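You operate a simulated robot arm through the tools that you are given. There is no shell and no other tool.

The job below is to be done with a simulated robot arm. You get a single attempt, and the scene is never put back.

Task
Clamp the banded bar along the small board on the pulled-out leaf.
Fine: pull the leaf out, the bar goes on the table's side of the board, use the clamp from the table and turn its knob firm.

The check looks at the end state, three seconds after you hand in, the way a careful person would. Anything else that was tipped, shoved, dropped, spilled or broken makes it a failure.

Robot
A 6-joint arm with a two-finger gripper, fixed in place. Base frame: the origin is on the floor under the middle of its stand, x ahead of it, y to its left, z up; the work surface is at about z = 800. Readings come in mm, degrees, newtons and seconds.
It reaches about 1572 mm from its shoulder. Its first joint turns from -166.0 to 166.0 degrees. Payload 2.45 kg.
The TCP is the grasp point between the finger pads, 20 mm short of the fingertips. In the tool frame z runs along the fingers and y along their closing line. The gripper opens to 140 mm; its body begins 168 mm behind the TCP.
Orientation is that of the tool frame in the base frame, as [roll, pitch, yaw] about the fixed x, y, z axes, in that order (R = Rz(yaw) Ry(pitch) Rx(roll)). With the fingers straight down and closing along the base's y, the tool's x points along the base's -x, its y along +y and its z along -z.

Tools
- The arm moves only by the tool step_arm. Its argument "steps" is text: rows parted by semicolons, each of 7 numbers parted by spaces: the turn, a rotation vector about the tool's x, y, z in units of 8 degrees (1.0 is 8 degrees), then the shift along the tool's x, y, z in units of 25 mm (1.0 is 25 mm), then the finger opening in mm, from 0 to 140. In form: wx wy wz x y z gripper; .... A call has 1 to 20 rows; each row shifts and turns the commanded pose from where the row before left it, along the tool's axes as they then stand. A call with a number of a shift or a turn outside -1 to 1 is refused whole. Rows are played at 5 a second. More than 50 mm and 8.6 degrees between two rows, or a gripper value outside its range, and nothing of the call is played. A pose out of reach is approached as far as the arm can. The call stops where the force on the tool passes 40 N (or 10 N more than at its start, if that is more) or the arm is blocked; 0.2 s more then pass. Each finger travels about 45 mm/s and halts on what it meets, pressing with about 23 N; the grip force reading is that of the motor and also rises with nothing between the fingers. The clock runs only during rows and for 0.2 s after the last one: add rows that do not move to give the fingers time. It gives the time, the measured TCP pose, the force on the tool (base axes), the opening and the grip force at its end, in the units of the frame above (readings bear some noise), with the torque about the TCP (base axes, N m) and any sound that the robot's microphone picked up, and new pictures: "views" is both (left out), scene, wrist or none.
- Cameras (640 x 400 px; columns grow to the right, rows downward): "scene" is fixed at [218.3, 648.4, 1523.5]; the picture's right is [-0.53, -0.85, 0.00], its down [-0.51, 0.32, -0.80] and it looks along [0.68, -0.43, -0.60] (base axes); focal length 355 px, centre (320, 200). "wrist" rides on the gripper at [78, 11, -209] in the tool frame; the picture's right is [-0.14, 0.99, 0.00], its down [-0.92, -0.13, -0.37] and it looks along [-0.37, -0.05, 0.93] (tool axes); focal length 280 px, centre (320, 200). There is no depth. A picture from a camera that has moved, and an enlarged one, comes with that camera's place and axes in the base frame and with its lens.
- zoom(camera, box): a new picture of the part [left, top, right, bottom] of that camera's present view, enlarged. No time passes.
- sign_off(): hands the job in; it is judged then, once.

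Nothing tells you positions but the pictures and the camera data. Unless the task says otherwise, let go and move clear before handing in.

The tools are called as name(argument=value, ...) on one line, values as JSON. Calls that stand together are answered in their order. step_arm: Moves the arm, as the interface text tells. Its arguments: {"type":"object","properties":{"steps":{"type":"string"},"views":{"type":"string","enum":["both","scene","wrist","none"]}},"required":["steps"]} The other tools are called the same way: zoom (camera, box) takes an enlarged picture of a part of a camera's view; sign_off () hands the job in.

At the start:

```text
time: 0.0
tool_pos: [774.2, 151.1, 1130.0]
orientation: [180.0, -0.1, 180.0]
contact_force: [-0.7, -0.8, 0.8]
wrist_torque: [0.01, 0.0, -0.01]
opening: 139.9
grip_force: 0.0
```

scene: 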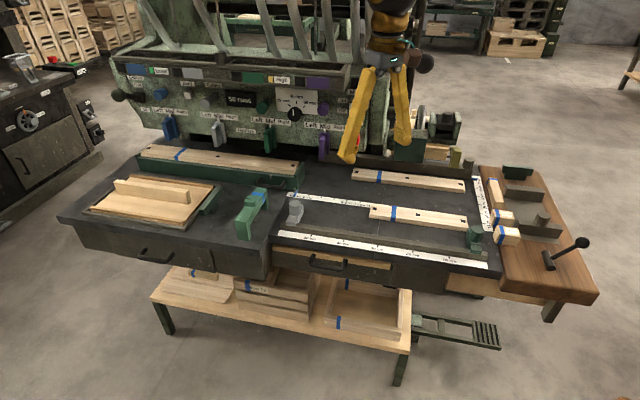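
wrist: 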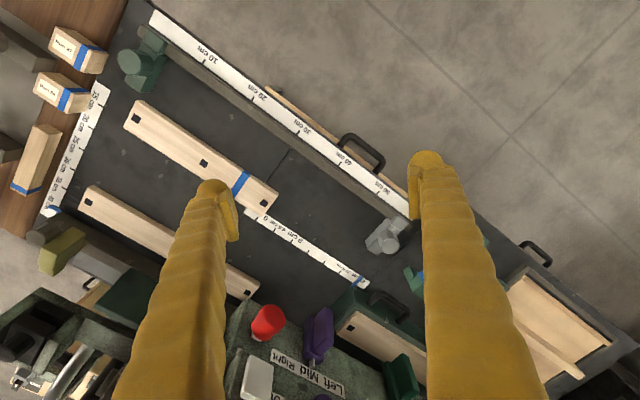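

I see a workbench with a table surface, several wooden bars with blue bands, a tray with a small board on the left, a green clamp, and drawers/leaf with handles at the front. I'll zoom in on several regions before moving.

zoom(camera="scene", box=[50, 130, 290, 280])

zoom(camera="scene", box=[260, 150, 500, 300])

zoom(camera="scene", box=[420, 130, 620, 255])

zoom(camera="scene", box=[140, 250, 500, 400])

zoom(camera="wrist", box=[330, 180, 640, 400])

zoom(camera="wrist", box=[0, 0, 320, 200])

zoom(camera="scene", box=[100, 30, 400, 170])

```text
2.67 times, centred on (170, 205) of scene
camera zoom: at [218.3, 648.4, 1523.5], right [-0.53, -0.85, 0.0], down [-0.51, 0.32, -0.8], along [0.68, -0.43, -0.6], focal length 946 px, centre (720, 187)
```

zoom: 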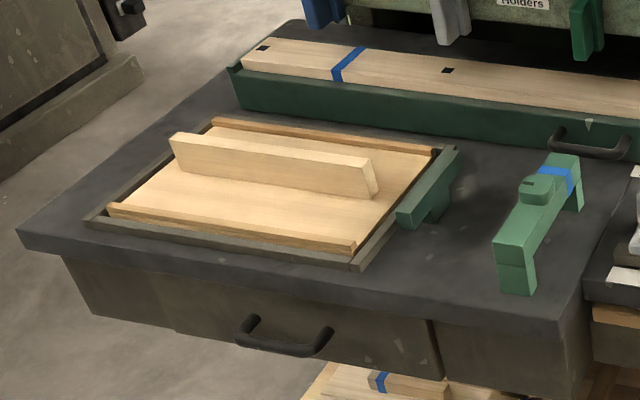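

```text
2.67 times, centred on (380, 225) of scene
camera zoom: at [218.3, 648.4, 1523.5], right [-0.53, -0.85, 0.0], down [-0.51, 0.32, -0.8], along [0.68, -0.43, -0.6], focal length 946 px, centre (160, 133)
```

zoom: 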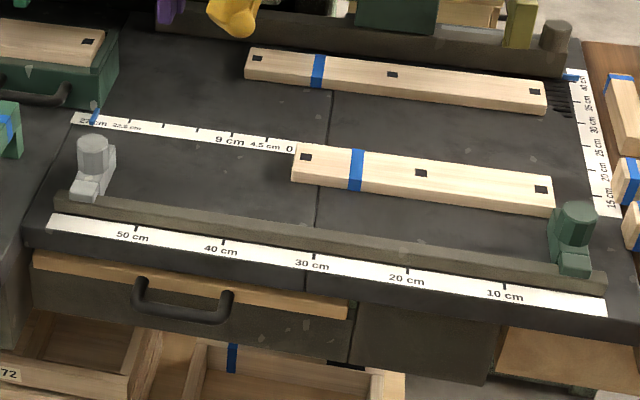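

```text
3.20 times, centred on (520, 192) of scene
camera zoom: at [218.3, 648.4, 1523.5], right [-0.53, -0.85, 0.0], down [-0.51, 0.32, -0.8], along [0.68, -0.43, -0.6], focal length 1135 px, centre (-320, 224)
```

zoom: 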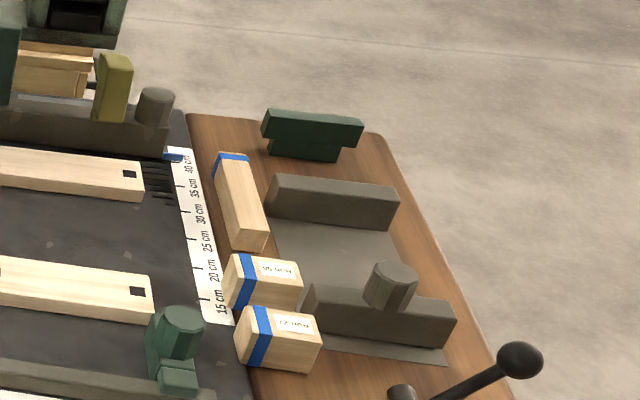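

```text
1.78 times, centred on (320, 325) of scene
camera zoom: at [218.3, 648.4, 1523.5], right [-0.53, -0.85, 0.0], down [-0.51, 0.32, -0.8], along [0.68, -0.43, -0.6], focal length 630 px, centre (320, -22)
```

zoom: 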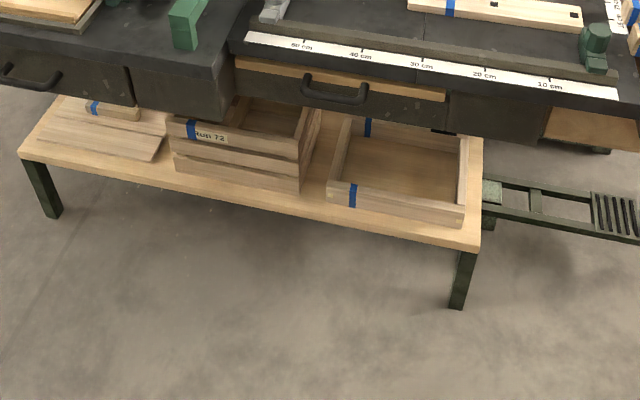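

```text
1.82 times, centred on (485, 290) of wrist
camera zoom: at [694.6, 161.2, 1338.8], right [0.14, 0.99, 0.0], down [0.92, -0.13, 0.37], along [0.37, -0.05, -0.93], focal length 510 px, centre (20, 36)
```

zoom: 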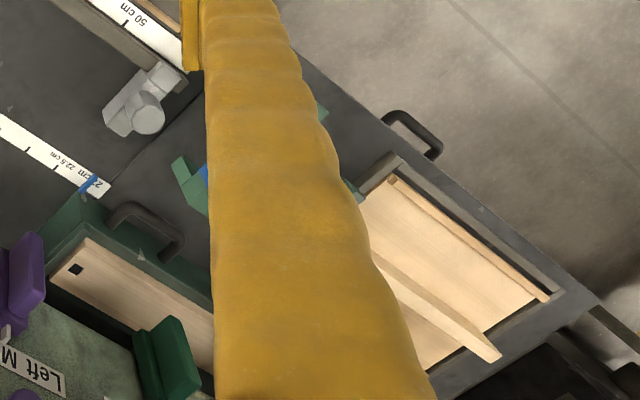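

```text
2.00 times, centred on (160, 100) of wrist
camera zoom: at [694.6, 161.2, 1338.8], right [0.14, 0.99, 0.0], down [0.92, -0.13, 0.37], along [0.37, -0.05, -0.93], focal length 561 px, centre (640, 400)
```

zoom: 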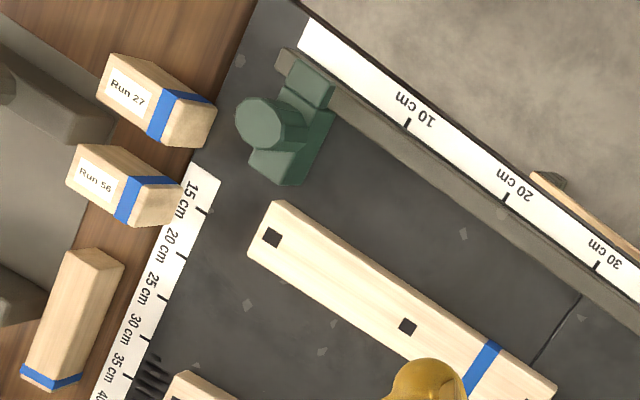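

```text
2.13 times, centred on (250, 100) of scene
camera zoom: at [218.3, 648.4, 1523.5], right [-0.53, -0.85, 0.0], down [-0.51, 0.32, -0.8], along [0.68, -0.43, -0.6], focal length 756 px, centre (469, 413)
```

zoom: 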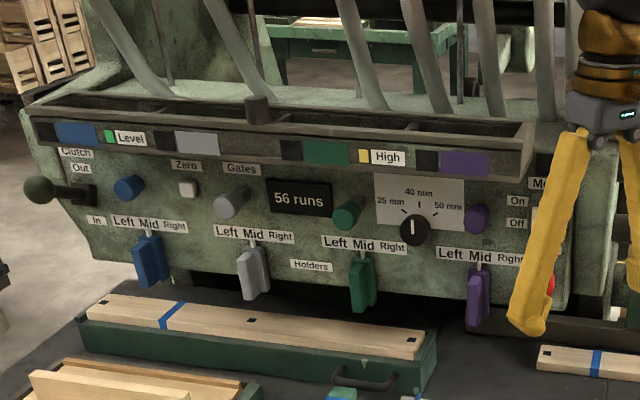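

I see the table's front edge running diagonally, with a wooden strip and a handle peeking out under the middle section (probably the leaf). I'll look closer at that and at the clamp and the other candidates.

zoom(camera="scene", box=[260, 230, 420, 330])

zoom(camera="wrist", box=[250, 70, 430, 180])

zoom(camera="scene", box=[210, 170, 320, 250])

zoom(camera="scene", box=[420, 220, 610, 360])

zoom(camera="scene", box=[50, 160, 230, 280])

```text
4.00 times, centred on (340, 280) of scene
camera zoom: at [218.3, 648.4, 1523.5], right [-0.53, -0.85, 0.0], down [-0.51, 0.32, -0.8], along [0.68, -0.43, -0.6], focal length 1418 px, centre (240, -120)
```

zoom: 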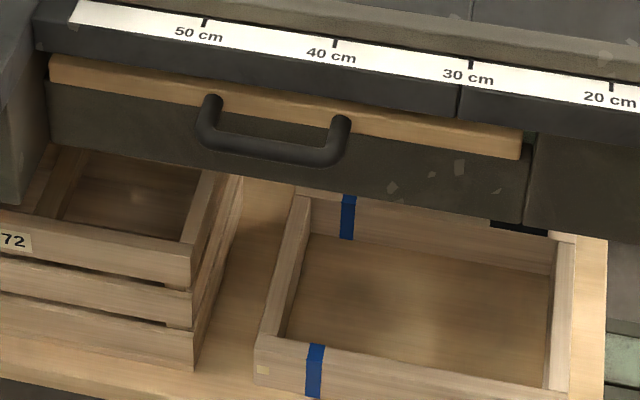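

```text
3.56 times, centred on (340, 125) of wrist
camera zoom: at [694.6, 161.2, 1338.8], right [0.14, 0.99, 0.0], down [0.92, -0.13, 0.37], along [0.37, -0.05, -0.93], focal length 997 px, centre (249, 467)
```

zoom: 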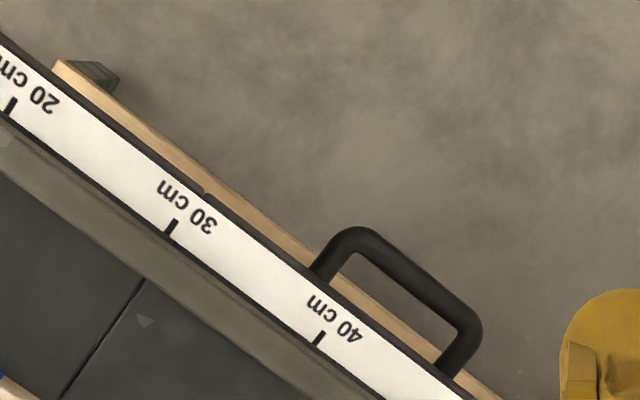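

```text
5.00 times, centred on (265, 210) of scene
camera zoom: at [218.3, 648.4, 1523.5], right [-0.53, -0.85, 0.0], down [-0.51, 0.32, -0.8], along [0.68, -0.43, -0.6], focal length 1773 px, centre (595, 150)
```

zoom: 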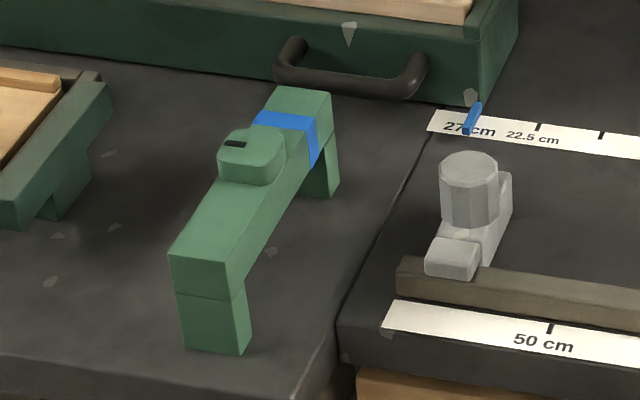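

```text
2.86 times, centred on (515, 290) of scene
camera zoom: at [218.3, 648.4, 1523.5], right [-0.53, -0.85, 0.0], down [-0.51, 0.32, -0.8], along [0.68, -0.43, -0.6], focal length 1013 px, centre (-237, -57)
```

zoom: 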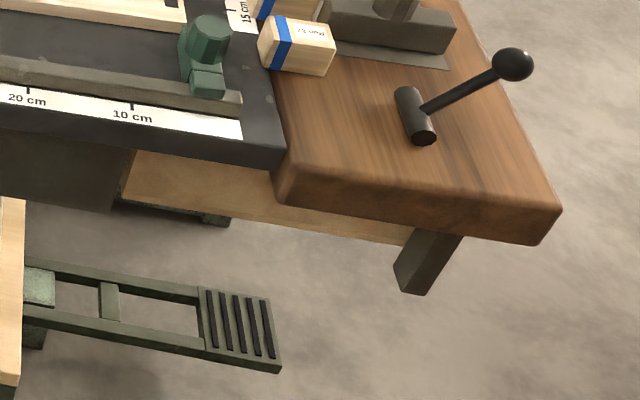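

```text
3.33 times, centred on (140, 220) of scene
camera zoom: at [218.3, 648.4, 1523.5], right [-0.53, -0.85, 0.0], down [-0.51, 0.32, -0.8], along [0.68, -0.43, -0.6], focal length 1182 px, centre (920, 133)
```

zoom: 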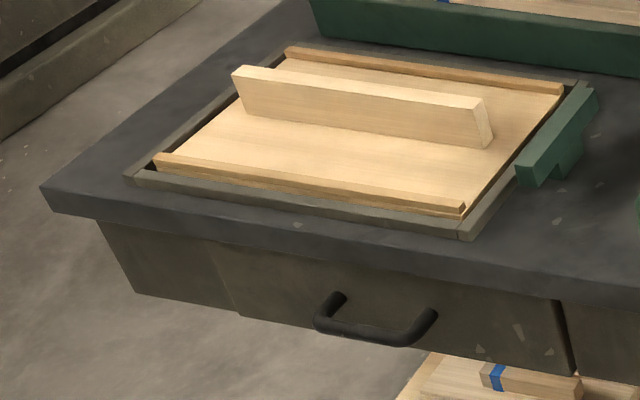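

The leaf appears to be the wooden plank with the black U-handle just below the table front edge; the table is rotated 45° in base frame, with outward direction (-0.707, 0.707). I'll check finger shape and handle details before approaching.

zoom(camera="wrist", box=[330, 120, 450, 195])

zoom(camera="scene", box=[330, 40, 430, 170])

zoom(camera="scene", box=[290, 240, 370, 290])

zoom(camera="scene", box=[470, 150, 600, 230])

```text
5.33 times, centred on (390, 158) of wrist
camera zoom: at [694.6, 161.2, 1338.8], right [0.14, 0.99, 0.0], down [0.92, -0.13, 0.37], along [0.37, -0.05, -0.93], focal length 1495 px, centre (-53, 427)
```

zoom: 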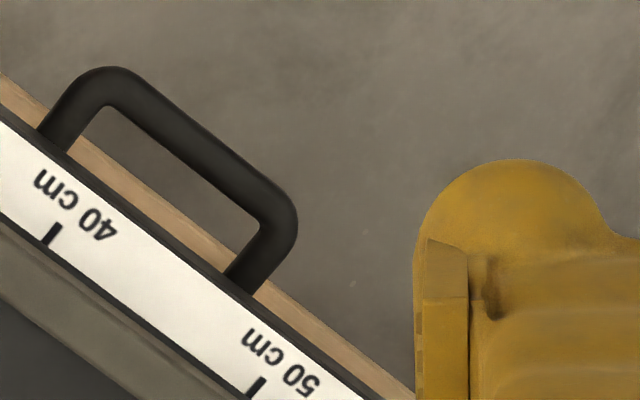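

```text
3.08 times, centred on (380, 105) of scene
camera zoom: at [218.3, 648.4, 1523.5], right [-0.53, -0.85, 0.0], down [-0.51, 0.32, -0.8], along [0.68, -0.43, -0.6], focal length 1091 px, centre (135, 492)
```

zoom: 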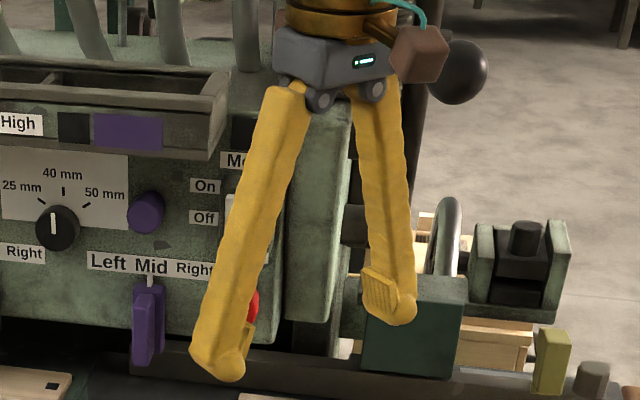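

```text
8.00 times, centred on (330, 265) of scene
camera zoom: at [218.3, 648.4, 1523.5], right [-0.53, -0.85, 0.0], down [-0.51, 0.32, -0.8], along [0.68, -0.43, -0.6], focal length 2837 px, centre (240, -320)
```

zoom: 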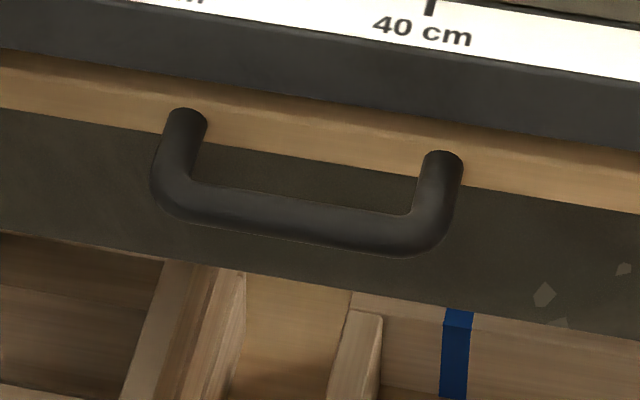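

```text
4.92 times, centred on (535, 190) of scene
camera zoom: at [218.3, 648.4, 1523.5], right [-0.53, -0.85, 0.0], down [-0.51, 0.32, -0.8], along [0.68, -0.43, -0.6], focal length 1746 px, centre (-738, 249)
```

zoom: 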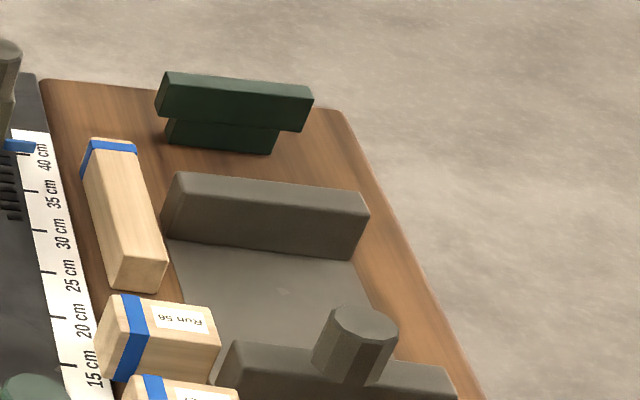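

The plan: yaw the gripper 45° so the closing line matches the pull direction, move out in front of the handle at height, and look at it from there.

step_arm(steps="0 0 -0.9375 0 0 0 140; 0 0 -0.9375 0 0 0 140; 0 0 -0.9375 0 0 0 140; 0 0 -0.9375 0 0 0 140; 0 0 -0.9375 0 0 0 140; 0 0 -0.9375 0 0 0 140; 0 0 0 -0.42 0.71 0.4 100; 0 0 0 -0.42 0.71 0.4 80; 0 0 0 -0.42 0.71 0.4 80; 0 0 0 -0.42 0.71 0.4 80; 0 0 0 -0.42 0.71 0.4 80; 0 0 0 -0.42 0.71 0.4 80; 0 0 0 -0.42 0.71 0.4 80; 0 0 0 -0.42 0.71 0.4 80; 0 0 0 -0.42 0.71 0.4 80; 0 0 0 -0.42 0.71 0.4 80")

```text
time: 3.4
tool_pos: [720.9, 350.5, 1029.4]
orientation: [180.0, 0.0, -135.0]
contact_force: [-0.5, 0.8, -0.4]
wrist_torque: [0.01, 0.0, -0.02]
opening: 80.0
grip_force: 0.1
camera wrist: at [658.4, 302.1, 1238.8], right [-0.6, 0.8, 0.0], down [0.74, 0.56, 0.37], along [0.29, 0.22, -0.93], focal length 280 px, centre (320, 200)
```

scene: 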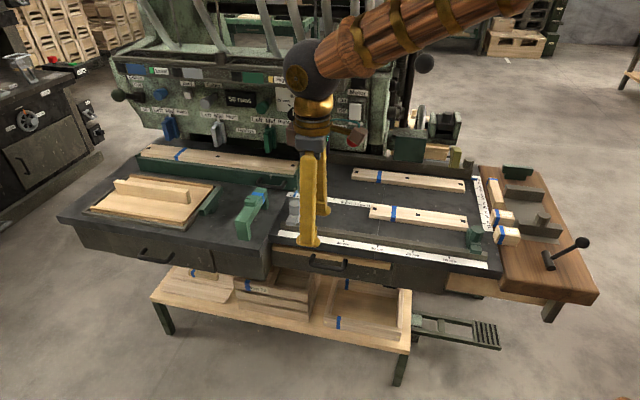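
wrist: 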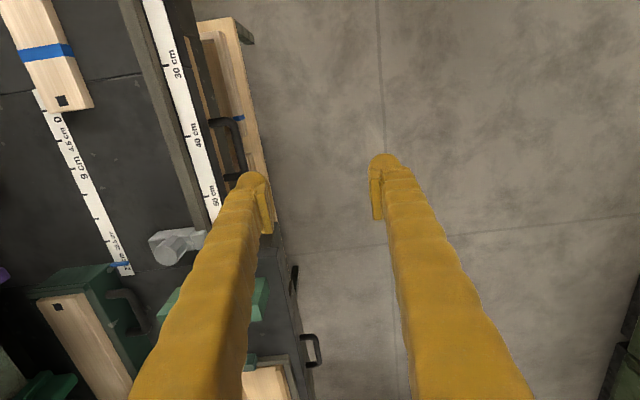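

The gripper is now out in front of the handle and looking down; I'll zoom into the handle to triangulate it.

zoom(camera="wrist", box=[140, 20, 300, 200])

zoom(camera="wrist", box=[200, 80, 280, 200])

```text
2.22 times, centred on (220, 110) of wrist
camera zoom: at [658.4, 302.1, 1238.8], right [-0.6, 0.8, 0.0], down [0.74, 0.56, 0.37], along [0.29, 0.22, -0.93], focal length 623 px, centre (542, 400)
```

zoom: 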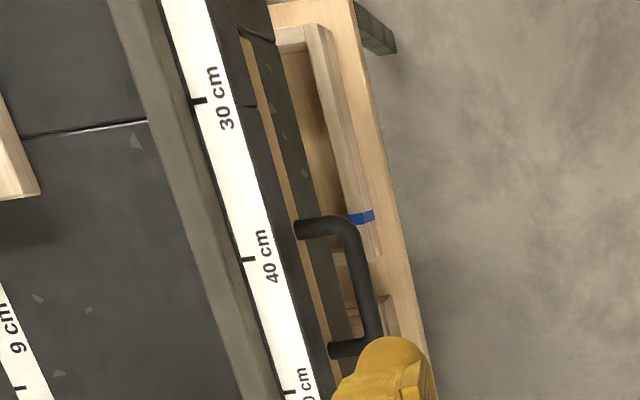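

```text
3.33 times, centred on (240, 140) of wrist
camera zoom: at [658.4, 302.1, 1238.8], right [-0.6, 0.8, 0.0], down [0.74, 0.56, 0.37], along [0.29, 0.22, -0.93], focal length 935 px, centre (587, 400)
```

zoom: 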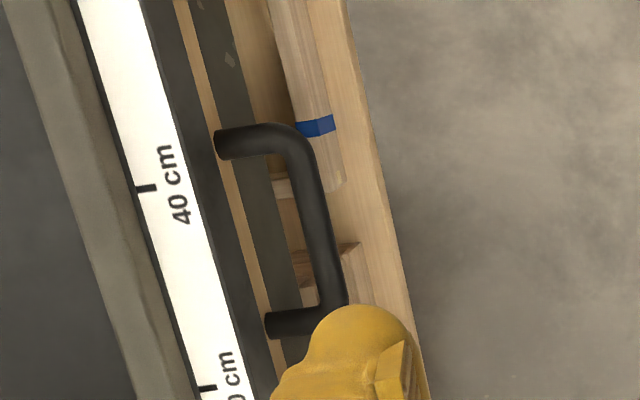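

I estimate the handle bar centre at about (832, 246, 725); I need to see whether it's on the wooden leaf or on the dark face below it, so I'm zooming tightly on the leg ends.

zoom(camera="wrist", box=[205, 105, 245, 130])

zoom(camera="wrist", box=[190, 20, 240, 60])

zoom(camera="scene", box=[300, 248, 332, 268])

zoom(camera="wrist", box=[240, 230, 340, 400])

```text
16.00 times, centred on (225, 118) of wrist
camera zoom: at [658.4, 302.1, 1238.8], right [-0.6, 0.8, 0.0], down [0.74, 0.56, 0.37], along [0.29, 0.22, -0.93], focal length 4486 px, centre (1840, 1520)
```

zoom: 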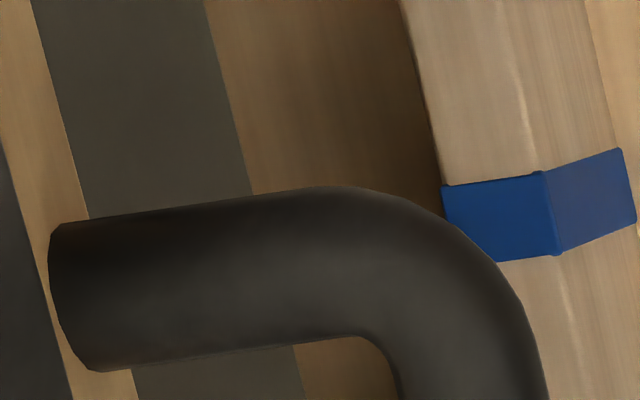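

```text
10.00 times, centred on (215, 40) of wrist
camera zoom: at [658.4, 302.1, 1238.8], right [-0.6, 0.8, 0.0], down [0.74, 0.56, 0.37], along [0.29, 0.22, -0.93], focal length 2804 px, centre (1370, 1800)
```

zoom: 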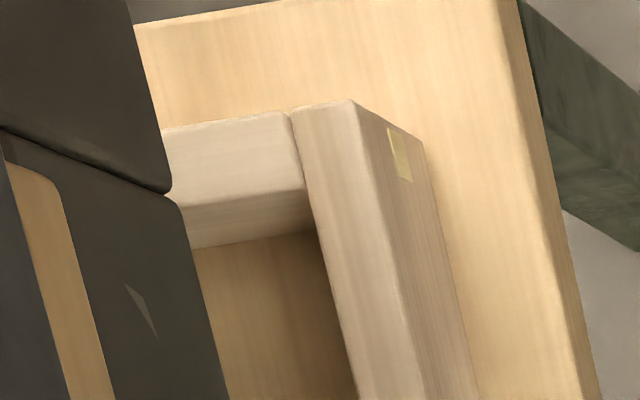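

```text
16.00 times, centred on (316, 258) of scene
camera zoom: at [218.3, 648.4, 1523.5], right [-0.53, -0.85, 0.0], down [-0.51, 0.32, -0.8], along [0.68, -0.43, -0.6], focal length 5673 px, centre (384, -728)
```

zoom: 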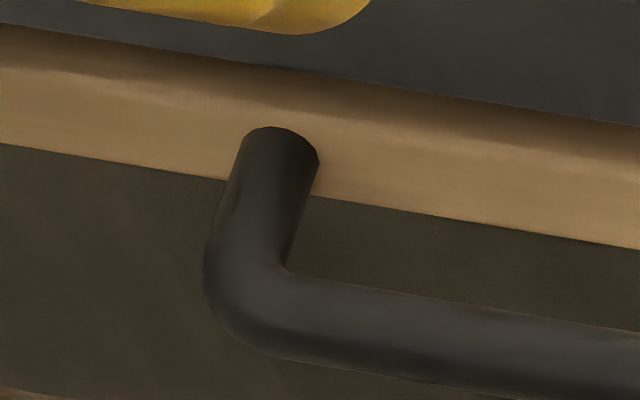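

```text
2.35 times, centred on (290, 315) of wrist
camera zoom: at [658.4, 302.1, 1238.8], right [-0.6, 0.8, 0.0], down [0.74, 0.56, 0.37], along [0.29, 0.22, -0.93], focal length 660 px, centre (391, -71)
```

zoom: 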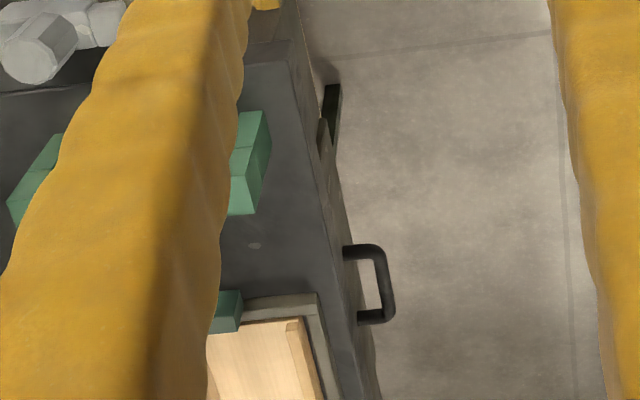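

The handle is on the wooden leaf's front face (bar about 42 mm out from the face). Next I tilt the gripper 65° toward the table and move to 100 mm short of the bar.

step_arm(steps="0.903 0 0 0 0 0 60; 0.903 0 0 0 0 0 60; 0.903 0 0 0 0 0 60; 0.903 0 0 0 0 0 60; 0.903 0 0 0 0 0 60; 0.903 0 0 0 0 0 60; 0.903 0 0 0 0 0 60; 0.903 0 0 0 0 0 60; 0.901 0 0 0 0 0 60; 0 0 0 -0.019 0.846 0.668 50; 0 0 0 -0.019 0.846 0.668 50; 0 0 0 -0.019 0.846 0.668 50; 0 0 0 -0.019 0.846 0.668 50; 0 0 0 -0.019 0.846 0.668 50; 0 0 0 -0.019 0.846 0.668 50; 0 0 0 -0.019 0.846 0.668 50; 0 0 0 -0.019 0.846 0.668 50; 0 0 0 -0.019 0.846 0.668 50; 0 0 0 -0.019 0.846 0.668 50")

```text
time: 7.4
tool_pos: [769.4, 311.4, 768.2]
orientation: [-115.0, 0.1, -135.0]
contact_force: [1.0, 0.5, -0.7]
wrist_torque: [0.04, 0.0, -0.01]
opening: 50.2
grip_force: 0.2
camera wrist: at [576.5, 392.2, 846.5], right [-0.2, 0.39, -0.9], down [0.45, 0.85, 0.27], along [0.87, -0.35, -0.35], focal length 280 px, centre (320, 200)
```

scene: 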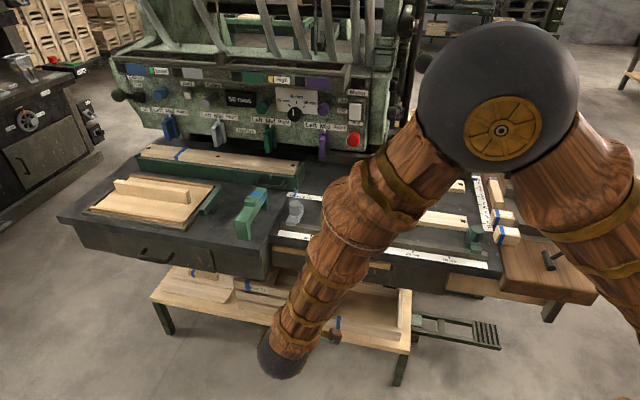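
wrist: 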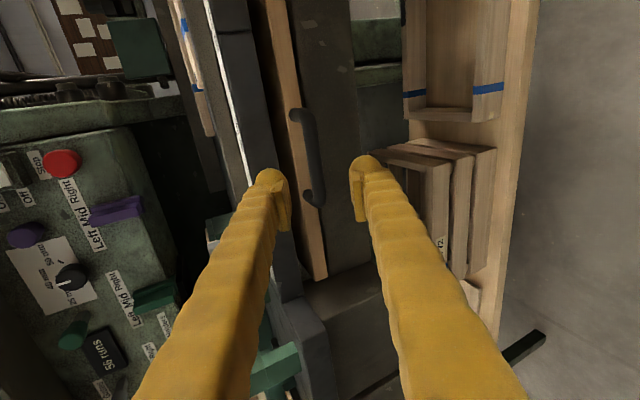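

The gripper is tilted and in front of the handle; I'll zoom in to check alignment with the bar.

zoom(camera="wrist", box=[240, 80, 400, 220])

```text
2.86 times, centred on (320, 150) of wrist
camera zoom: at [576.5, 392.2, 846.5], right [-0.2, 0.39, -0.9], down [0.45, 0.85, 0.27], along [0.87, -0.35, -0.35], focal length 801 px, centre (320, 343)
```

zoom: 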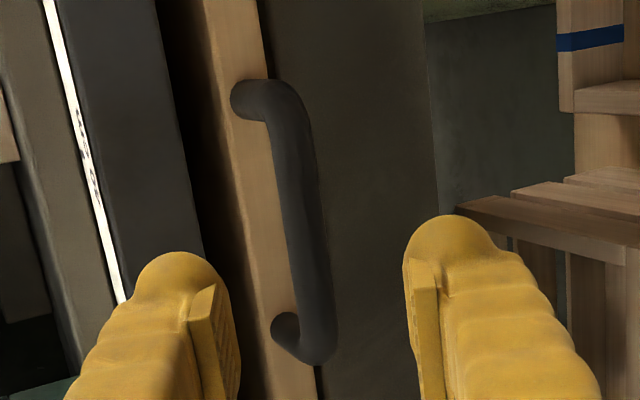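

Bar is about 5 mm to the upper side of my approach axis. I correct and advance most of the way.

step_arm(steps="0 0 0 0.2 -0.2 0 50; 0 0 0 0 0 0.75 50; 0 0 0 0 0 0.75 50; 0 0 0 0 0 0.75 50; 0 0 0 0 0 0.75 50", views="both")

zoom(camera="wrist", box=[240, 100, 400, 240])

```text
time: 8.6
tool_pos: [815.3, 257.9, 740.3]
orientation: [-115.1, 0.0, -134.9]
contact_force: [0.1, 0.5, 0.6]
wrist_torque: [0.01, 0.02, 0.02]
opening: 50.1
grip_force: 0.1
camera wrist: at [622.3, 339.2, 819.2], right [-0.2, 0.39, -0.9], down [0.45, 0.85, 0.27], along [0.87, -0.35, -0.35], focal length 280 px, centre (320, 200)
```

scene: 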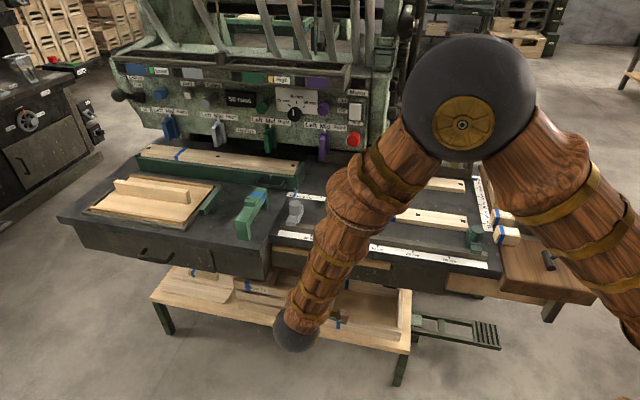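
wrist: 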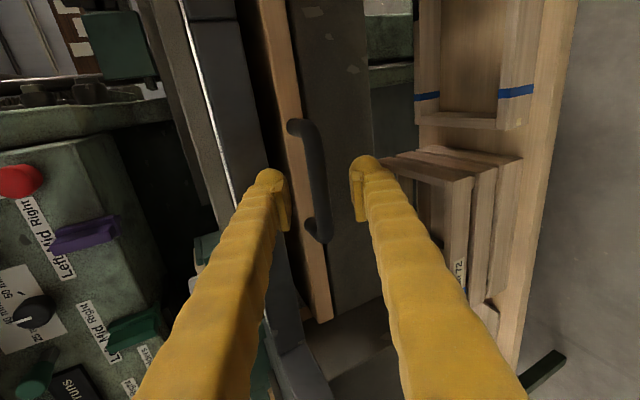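

```text
2.86 times, centred on (320, 170) of wrist
camera zoom: at [622.3, 339.2, 819.2], right [-0.2, 0.39, -0.9], down [0.45, 0.85, 0.27], along [0.87, -0.35, -0.35], focal length 801 px, centre (320, 286)
```

zoom: 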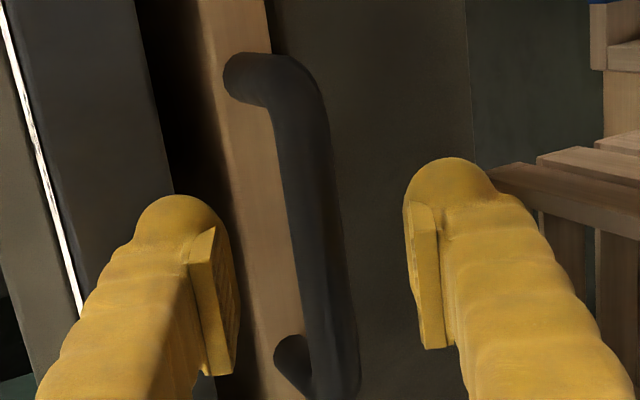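

Aligned with the bar; advance 22 mm and close.

step_arm(steps="0 0 0 0 0 0.45 50; 0 0 0 0 0 0.45 50; 0 0 0 0 0 0 30; 0 0 0 0 0 0 10; 0 0 0 0 0 0 0; 0 0 0 0 0 0 0; 0 0 0 0 0 0 0", views="wrist")

zoom(camera="wrist", box=[240, 100, 400, 240])

```text
time: 9.3
tool_pos: [829.9, 246.3, 731.9]
orientation: [-114.8, -0.1, -134.9]
contact_force: [-0.1, 0.4, 0.3]
wrist_torque: [0.04, 0.0, -0.02]
opening: 30.0
grip_force: 0.1
stopped in row 3: the force on the tool passed its limit at 44 N (the readings are from after the stop); the commanded pose is now the measured one
camera wrist: at [636.2, 326.3, 810.7], right [-0.2, 0.39, -0.9], down [0.45, 0.85, 0.27], along [0.87, -0.35, -0.35], focal length 280 px, centre (320, 200)
```

wrist: 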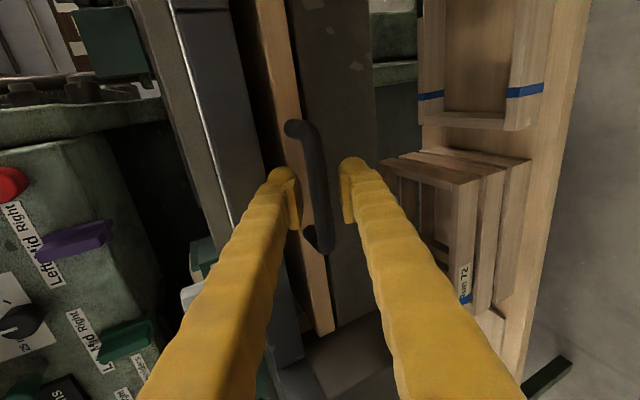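

```text
2.86 times, centred on (320, 170) of wrist
camera zoom: at [636.2, 326.3, 810.7], right [-0.2, 0.39, -0.9], down [0.45, 0.85, 0.27], along [0.87, -0.35, -0.35], focal length 801 px, centre (320, 286)
```

zoom: 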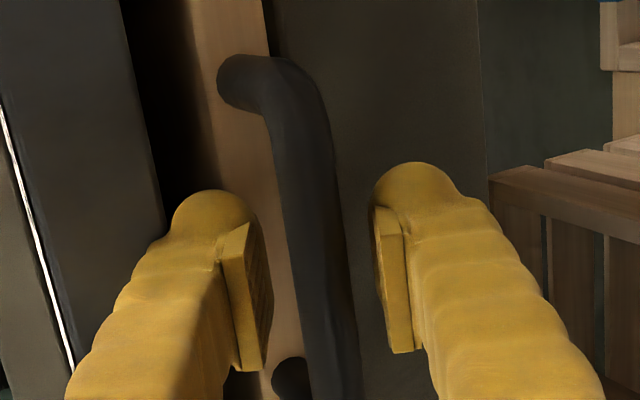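

A fingertip touched something at the end of the advance (force is back to zero now). I back off 5 mm and close on the bar gently.

step_arm(steps="0 0 0 0 0 -0.2 30; 0 0 0 0 0 0 25; 0 0 0 0 0 0 20; 0 0 0 0 0 0 10; 0 0 0 0 0 0 0; 0 0 0 0 0 0 0; 0 0 0 0 0 0 0", views="wrist")

zoom(camera="wrist", box=[240, 100, 400, 240])

```text
time: 10.9
tool_pos: [826.2, 249.0, 733.7]
orientation: [-114.9, 0.0, -134.8]
contact_force: [-2.0, 1.2, -5.3]
wrist_torque: [0.19, -0.05, -0.17]
opening: 12.0
grip_force: 38.8
camera wrist: at [633.0, 329.3, 812.8], right [-0.2, 0.39, -0.9], down [0.45, 0.85, 0.27], along [0.87, -0.35, -0.35], focal length 280 px, centre (320, 200)
```

wrist: 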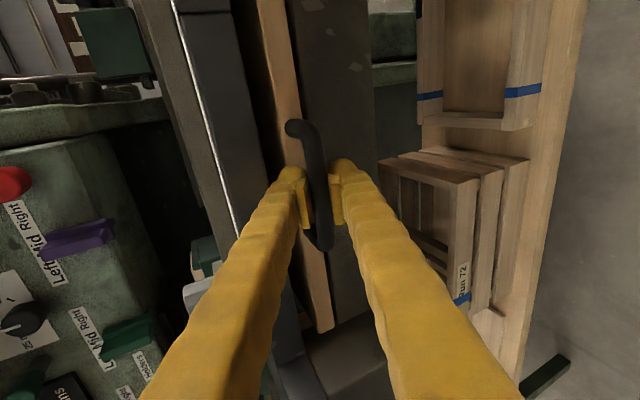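

```text
2.86 times, centred on (320, 170) of wrist
camera zoom: at [633.0, 329.3, 812.8], right [-0.2, 0.39, -0.9], down [0.45, 0.85, 0.27], along [0.87, -0.35, -0.35], focal length 801 px, centre (320, 286)
```

zoom: 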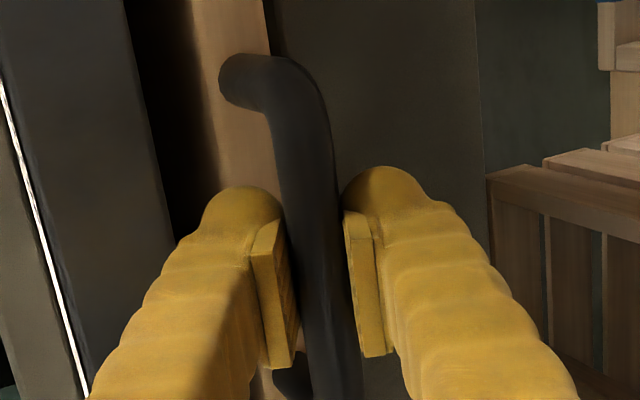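

Gripped (bar about 12 mm thick). Now pull gently outward along (-0.707, 0.707, 0) to test.

step_arm(steps="0 0 0 0 0.169 -0.362 0; 0 0 0 0 0.169 -0.362 0; 0 0 0 0 0.169 -0.362 0; 0 0 0 0 0.169 -0.362 0", views="both")

```text
time: 11.9
tool_pos: [798.1, 278.3, 733.9]
orientation: [-114.9, 0.1, -134.9]
contact_force: [-2.6, 0.4, 0.3]
wrist_torque: [0.15, -0.14, -0.21]
opening: 11.8
grip_force: 39.6
camera wrist: at [604.3, 357.9, 812.7], right [-0.2, 0.39, -0.9], down [0.45, 0.85, 0.27], along [0.87, -0.35, -0.35], focal length 280 px, centre (320, 200)
```

scene: 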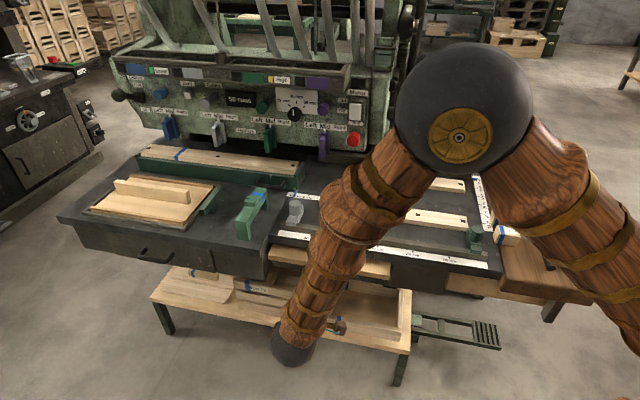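
wrist: 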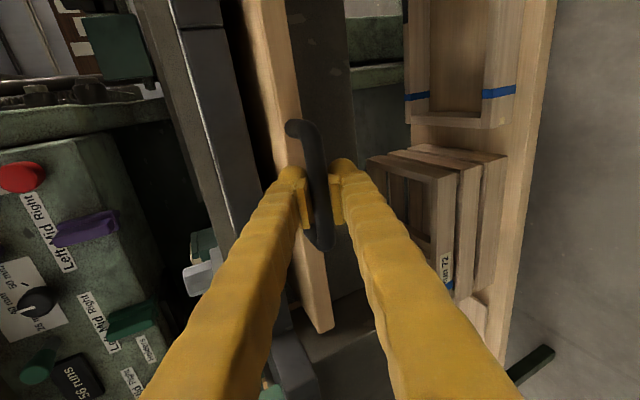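

The leaf slides out easily. Keep pulling.

step_arm(steps="0 0 0 0 0.3 -0.64 0; 0 0 0 0 0.3 -0.64 0; 0 0 0 0 0.3 -0.64 0; 0 0 0 0 0.3 -0.64 0; 0 0 0 0 0.3 -0.64 0; 0 0 0 0 0.3 -0.64 0", views="both")

```text
time: 13.3
tool_pos: [722.8, 352.1, 734.1]
orientation: [-114.9, 0.1, -134.8]
contact_force: [8.5, 11.2, 6.3]
wrist_torque: [0.27, -0.32, 0.17]
opening: 12.0
grip_force: 38.7
camera wrist: at [529.4, 432.4, 812.5], right [-0.2, 0.39, -0.9], down [0.45, 0.85, 0.27], along [0.87, -0.35, -0.34], focal length 280 px, centre (320, 200)
```

scene: 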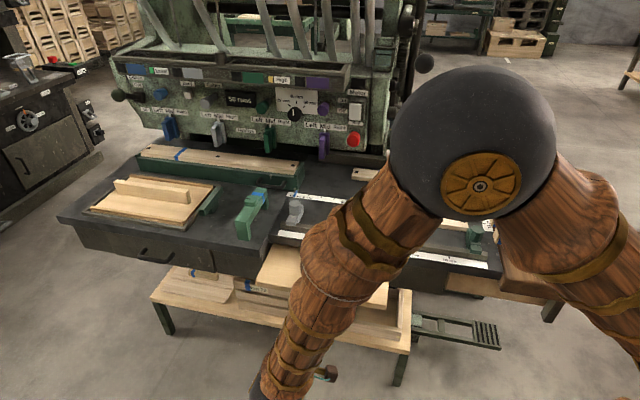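
wrist: 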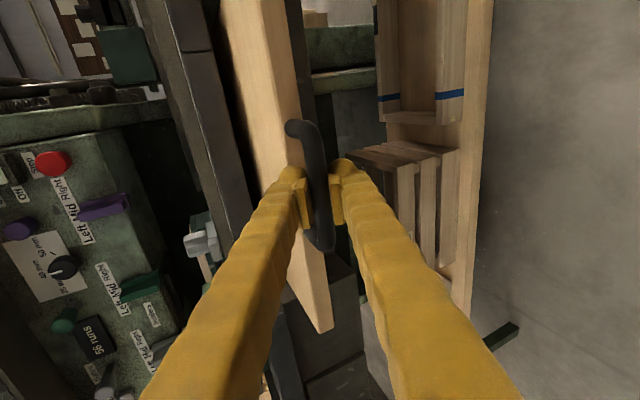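

About 145 mm out so far, leaf surface looks plain up to now. Continue pulling in small increments to find its stop.

step_arm(steps="0 0 0 0 0.3 -0.64 0; 0 0 0 0 0.3 -0.64 0; 0 0 0 0 0.3 -0.64 0; 0 0 0 0 0.3 -0.64 0", views="both")

```text
time: 14.3
tool_pos: [673.2, 401.9, 733.5]
orientation: [-114.9, 0.2, -134.9]
contact_force: [4.9, 8.3, 17.1]
wrist_torque: [0.25, -0.37, 0.13]
opening: 11.9
grip_force: 38.7
camera wrist: at [479.7, 482.3, 812.4], right [-0.2, 0.39, -0.9], down [0.45, 0.85, 0.27], along [0.87, -0.35, -0.34], focal length 280 px, centre (320, 200)
```

scene: 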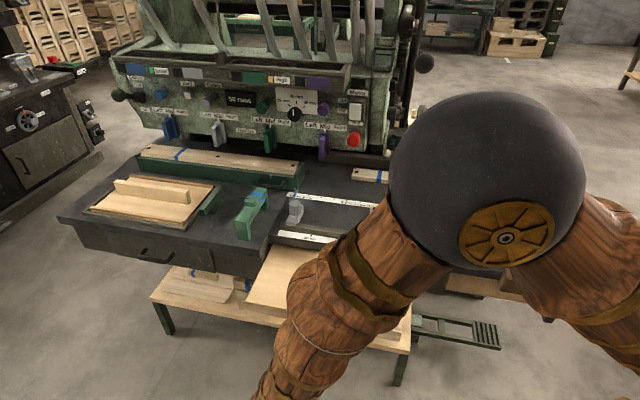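
wrist: 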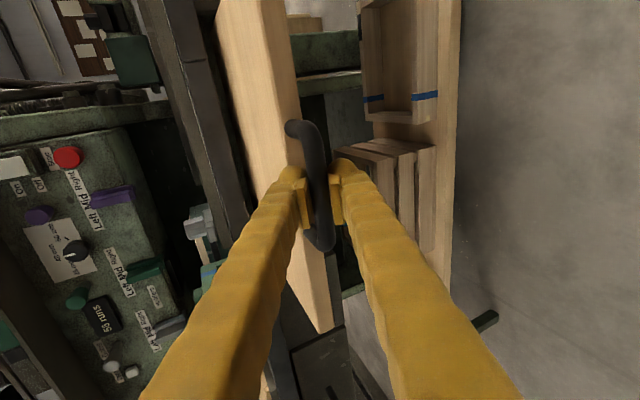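

Out about 216 mm now; some upward load on the tool, so I'll add a millimetre of lift and keep pulling slowly to find the stop.

step_arm(steps="0 0 0 0 -0.03 -0.015 0; 0 0 0 0 0.169 -0.362 0; 0 0 0 0 0.169 -0.362 0; 0 0 0 0 0.169 -0.362 0; 0 0 0 0 0.169 -0.362 0", views="both")

```text
time: 15.5
tool_pos: [643.4, 429.9, 734.1]
orientation: [-115.0, 0.1, -134.9]
contact_force: [10.5, 15.4, -9.1]
wrist_torque: [0.31, -0.26, 0.15]
opening: 12.0
grip_force: 38.6
camera wrist: at [451.1, 510.5, 812.8], right [-0.2, 0.39, -0.9], down [0.45, 0.85, 0.27], along [0.87, -0.35, -0.35], focal length 280 px, centre (320, 200)
```

scene: 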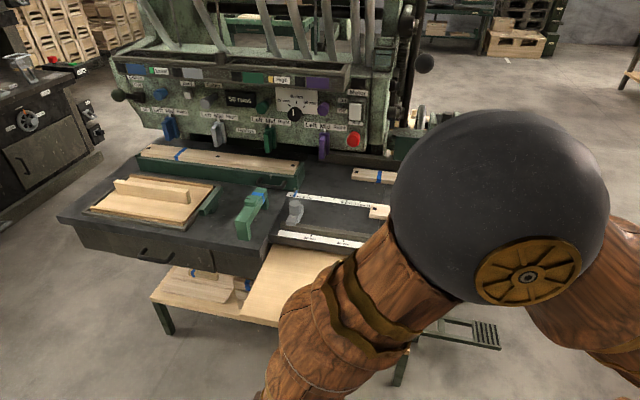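
wrist: 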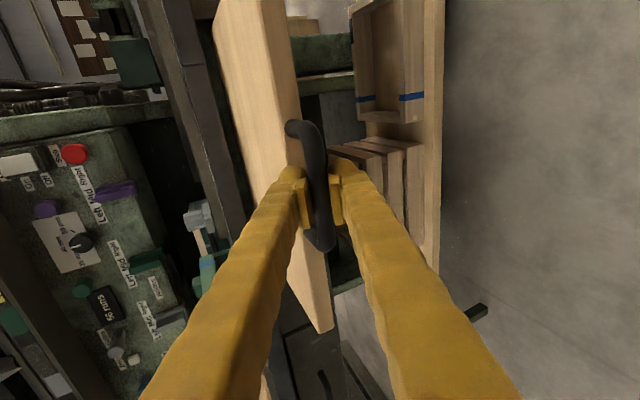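

Out about 257 mm. Slight sideways load; I correct 1.5 mm along the bar and keep pulling slowly.

step_arm(steps="0 0 0 -0.06 0 0 0; 0 0 0 0 0.169 -0.362 0; 0 0 0 0 0.169 -0.362 0; 0 0 0 0 0.169 -0.362 0; 0 0 0 0 0 0 0", views="both")

```text
time: 16.1
tool_pos: [642.4, 432.2, 733.4]
orientation: [-114.8, 0.0, -135.2]
contact_force: [7.3, -1.2, -2.8]
wrist_torque: [0.46, -0.47, -0.34]
opening: 12.3
grip_force: 39.1
stopped in row 2: the force on the tool passed its limit at 63 N (the readings are from after the stop); the commanded pose is now the measured one
camera wrist: at [449.4, 513.6, 812.4], right [-0.2, 0.39, -0.9], down [0.45, 0.85, 0.27], along [0.87, -0.36, -0.34], focal length 280 px, centre (320, 200)
```

scene: 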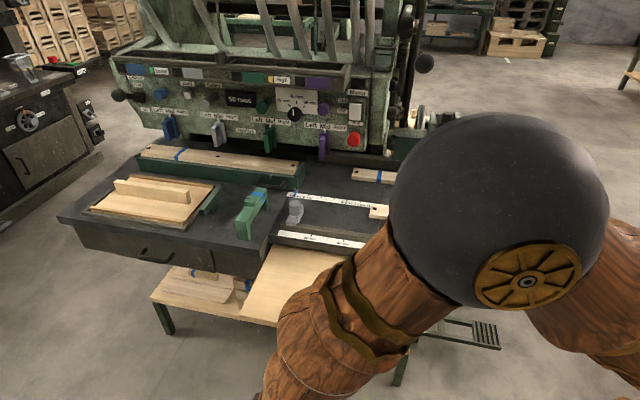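
wrist: 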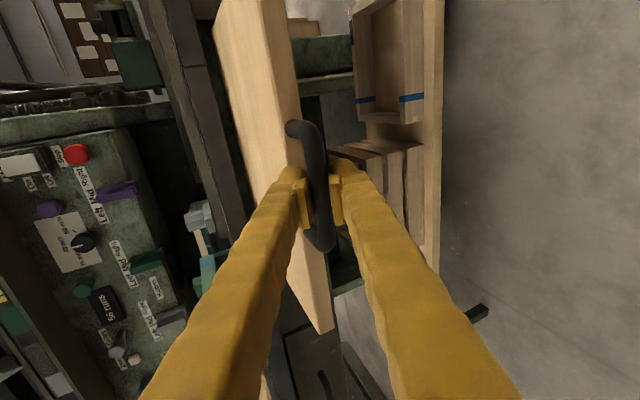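

The leaf hit its stop at about 260 mm of travel. I'll release, back off along the tool axis, and look at the leaf from above.

step_arm(steps="0 0 0 0 0 0 20; 0 0 0 0 0 0 40; 0 0 0 0 0 0 60; 0 0 0 0 0 0 60; 0 0 0 0 0 -0.5 60; 0 0 0 0 0 -0.8 60; 0 0 0 0 0 -0.8 60; 0 0 0 0 0 -0.8 60; 0 0 0 0 0 -0.8 60", views="both")

```text
time: 18.1
tool_pos: [582.2, 491.8, 772.2]
orientation: [-114.8, -0.1, -135.1]
contact_force: [-0.4, -0.6, 0.9]
wrist_torque: [0.01, -0.02, 0.02]
opening: 60.2
grip_force: 0.1
camera wrist: at [389.7, 573.3, 850.7], right [-0.2, 0.39, -0.9], down [0.45, 0.85, 0.27], along [0.87, -0.36, -0.34], focal length 280 px, centre (320, 200)
```

scene: 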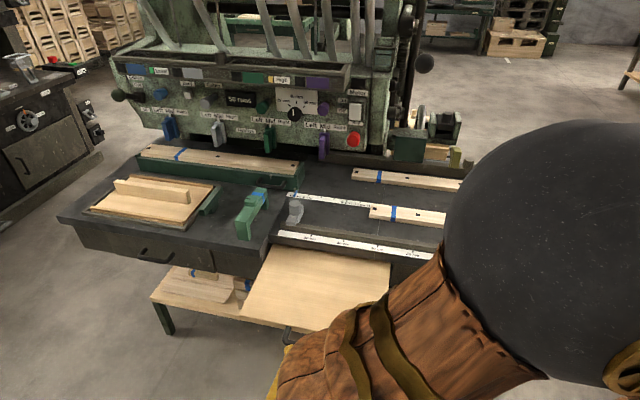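
wrist: 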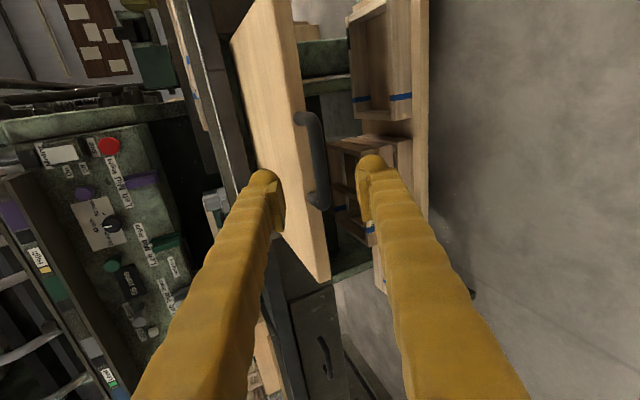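

The leaf is a plain wooden surface, so the small board must be elsewhere. I'll look more closely at candidates: the left panel with upright piece, the lower shelf items, and the blocks on the right.

zoom(camera="scene", box=[150, 250, 270, 325])

zoom(camera="scene", box=[80, 165, 230, 250])

zoom(camera="scene", box=[225, 170, 315, 250])

zoom(camera="scene", box=[230, 230, 400, 340])

zoom(camera="wrist", box=[180, 0, 420, 300])

```text
5.33 times, centred on (210, 288) of scene
camera zoom: at [218.3, 648.4, 1523.5], right [-0.53, -0.85, 0.0], down [-0.51, 0.32, -0.8], along [0.68, -0.43, -0.6], focal length 1891 px, centre (907, -267)
```

zoom: 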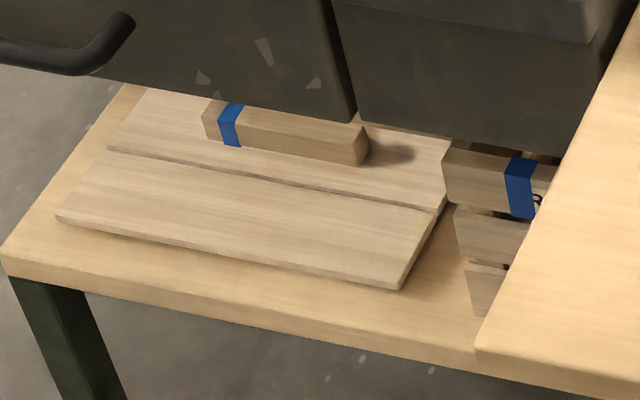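

```text
4.27 times, centred on (155, 208) of scene
camera zoom: at [218.3, 648.4, 1523.5], right [-0.53, -0.85, 0.0], down [-0.51, 0.32, -0.8], along [0.68, -0.43, -0.6], focal length 1513 px, centre (1024, 168)
```

zoom: 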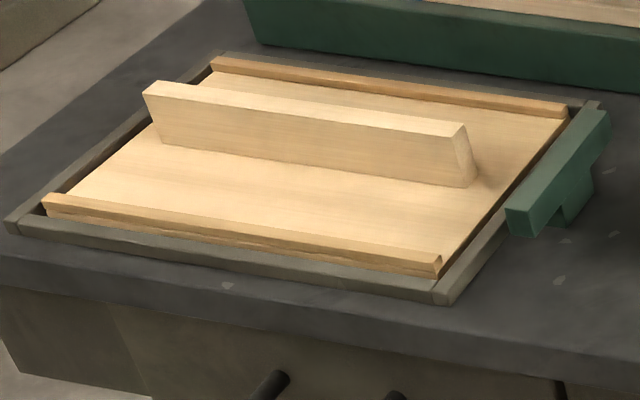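

```text
5.00 times, centred on (270, 210) of scene
camera zoom: at [218.3, 648.4, 1523.5], right [-0.53, -0.85, 0.0], down [-0.51, 0.32, -0.8], along [0.68, -0.43, -0.6], focal length 1773 px, centre (570, 150)
```

zoom: 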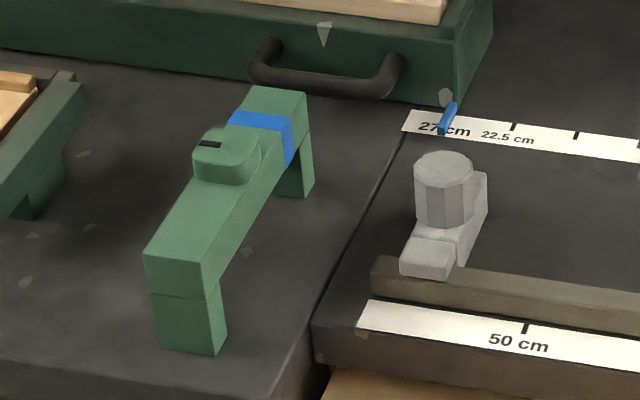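

```text
3.64 times, centred on (315, 285) of scene
camera zoom: at [218.3, 648.4, 1523.5], right [-0.53, -0.85, 0.0], down [-0.51, 0.32, -0.8], along [0.68, -0.43, -0.6], focal length 1289 px, centre (338, -109)
```

zoom: 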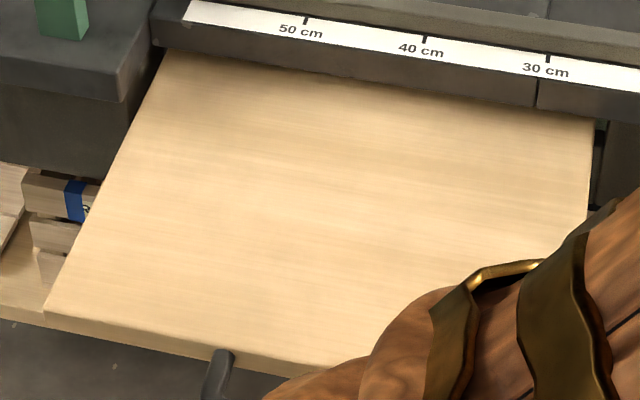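

```text
1.33 times, centred on (300, 150) of wrist
camera zoom: at [389.7, 573.3, 850.7], right [-0.2, 0.39, -0.9], down [0.45, 0.85, 0.27], along [0.87, -0.36, -0.34], focal length 374 px, centre (347, 267)
```

zoom: 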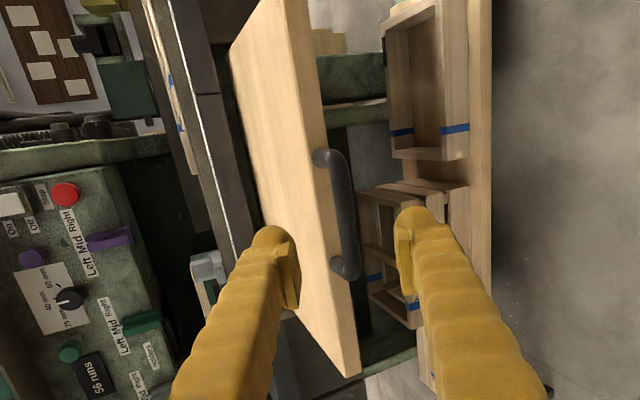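

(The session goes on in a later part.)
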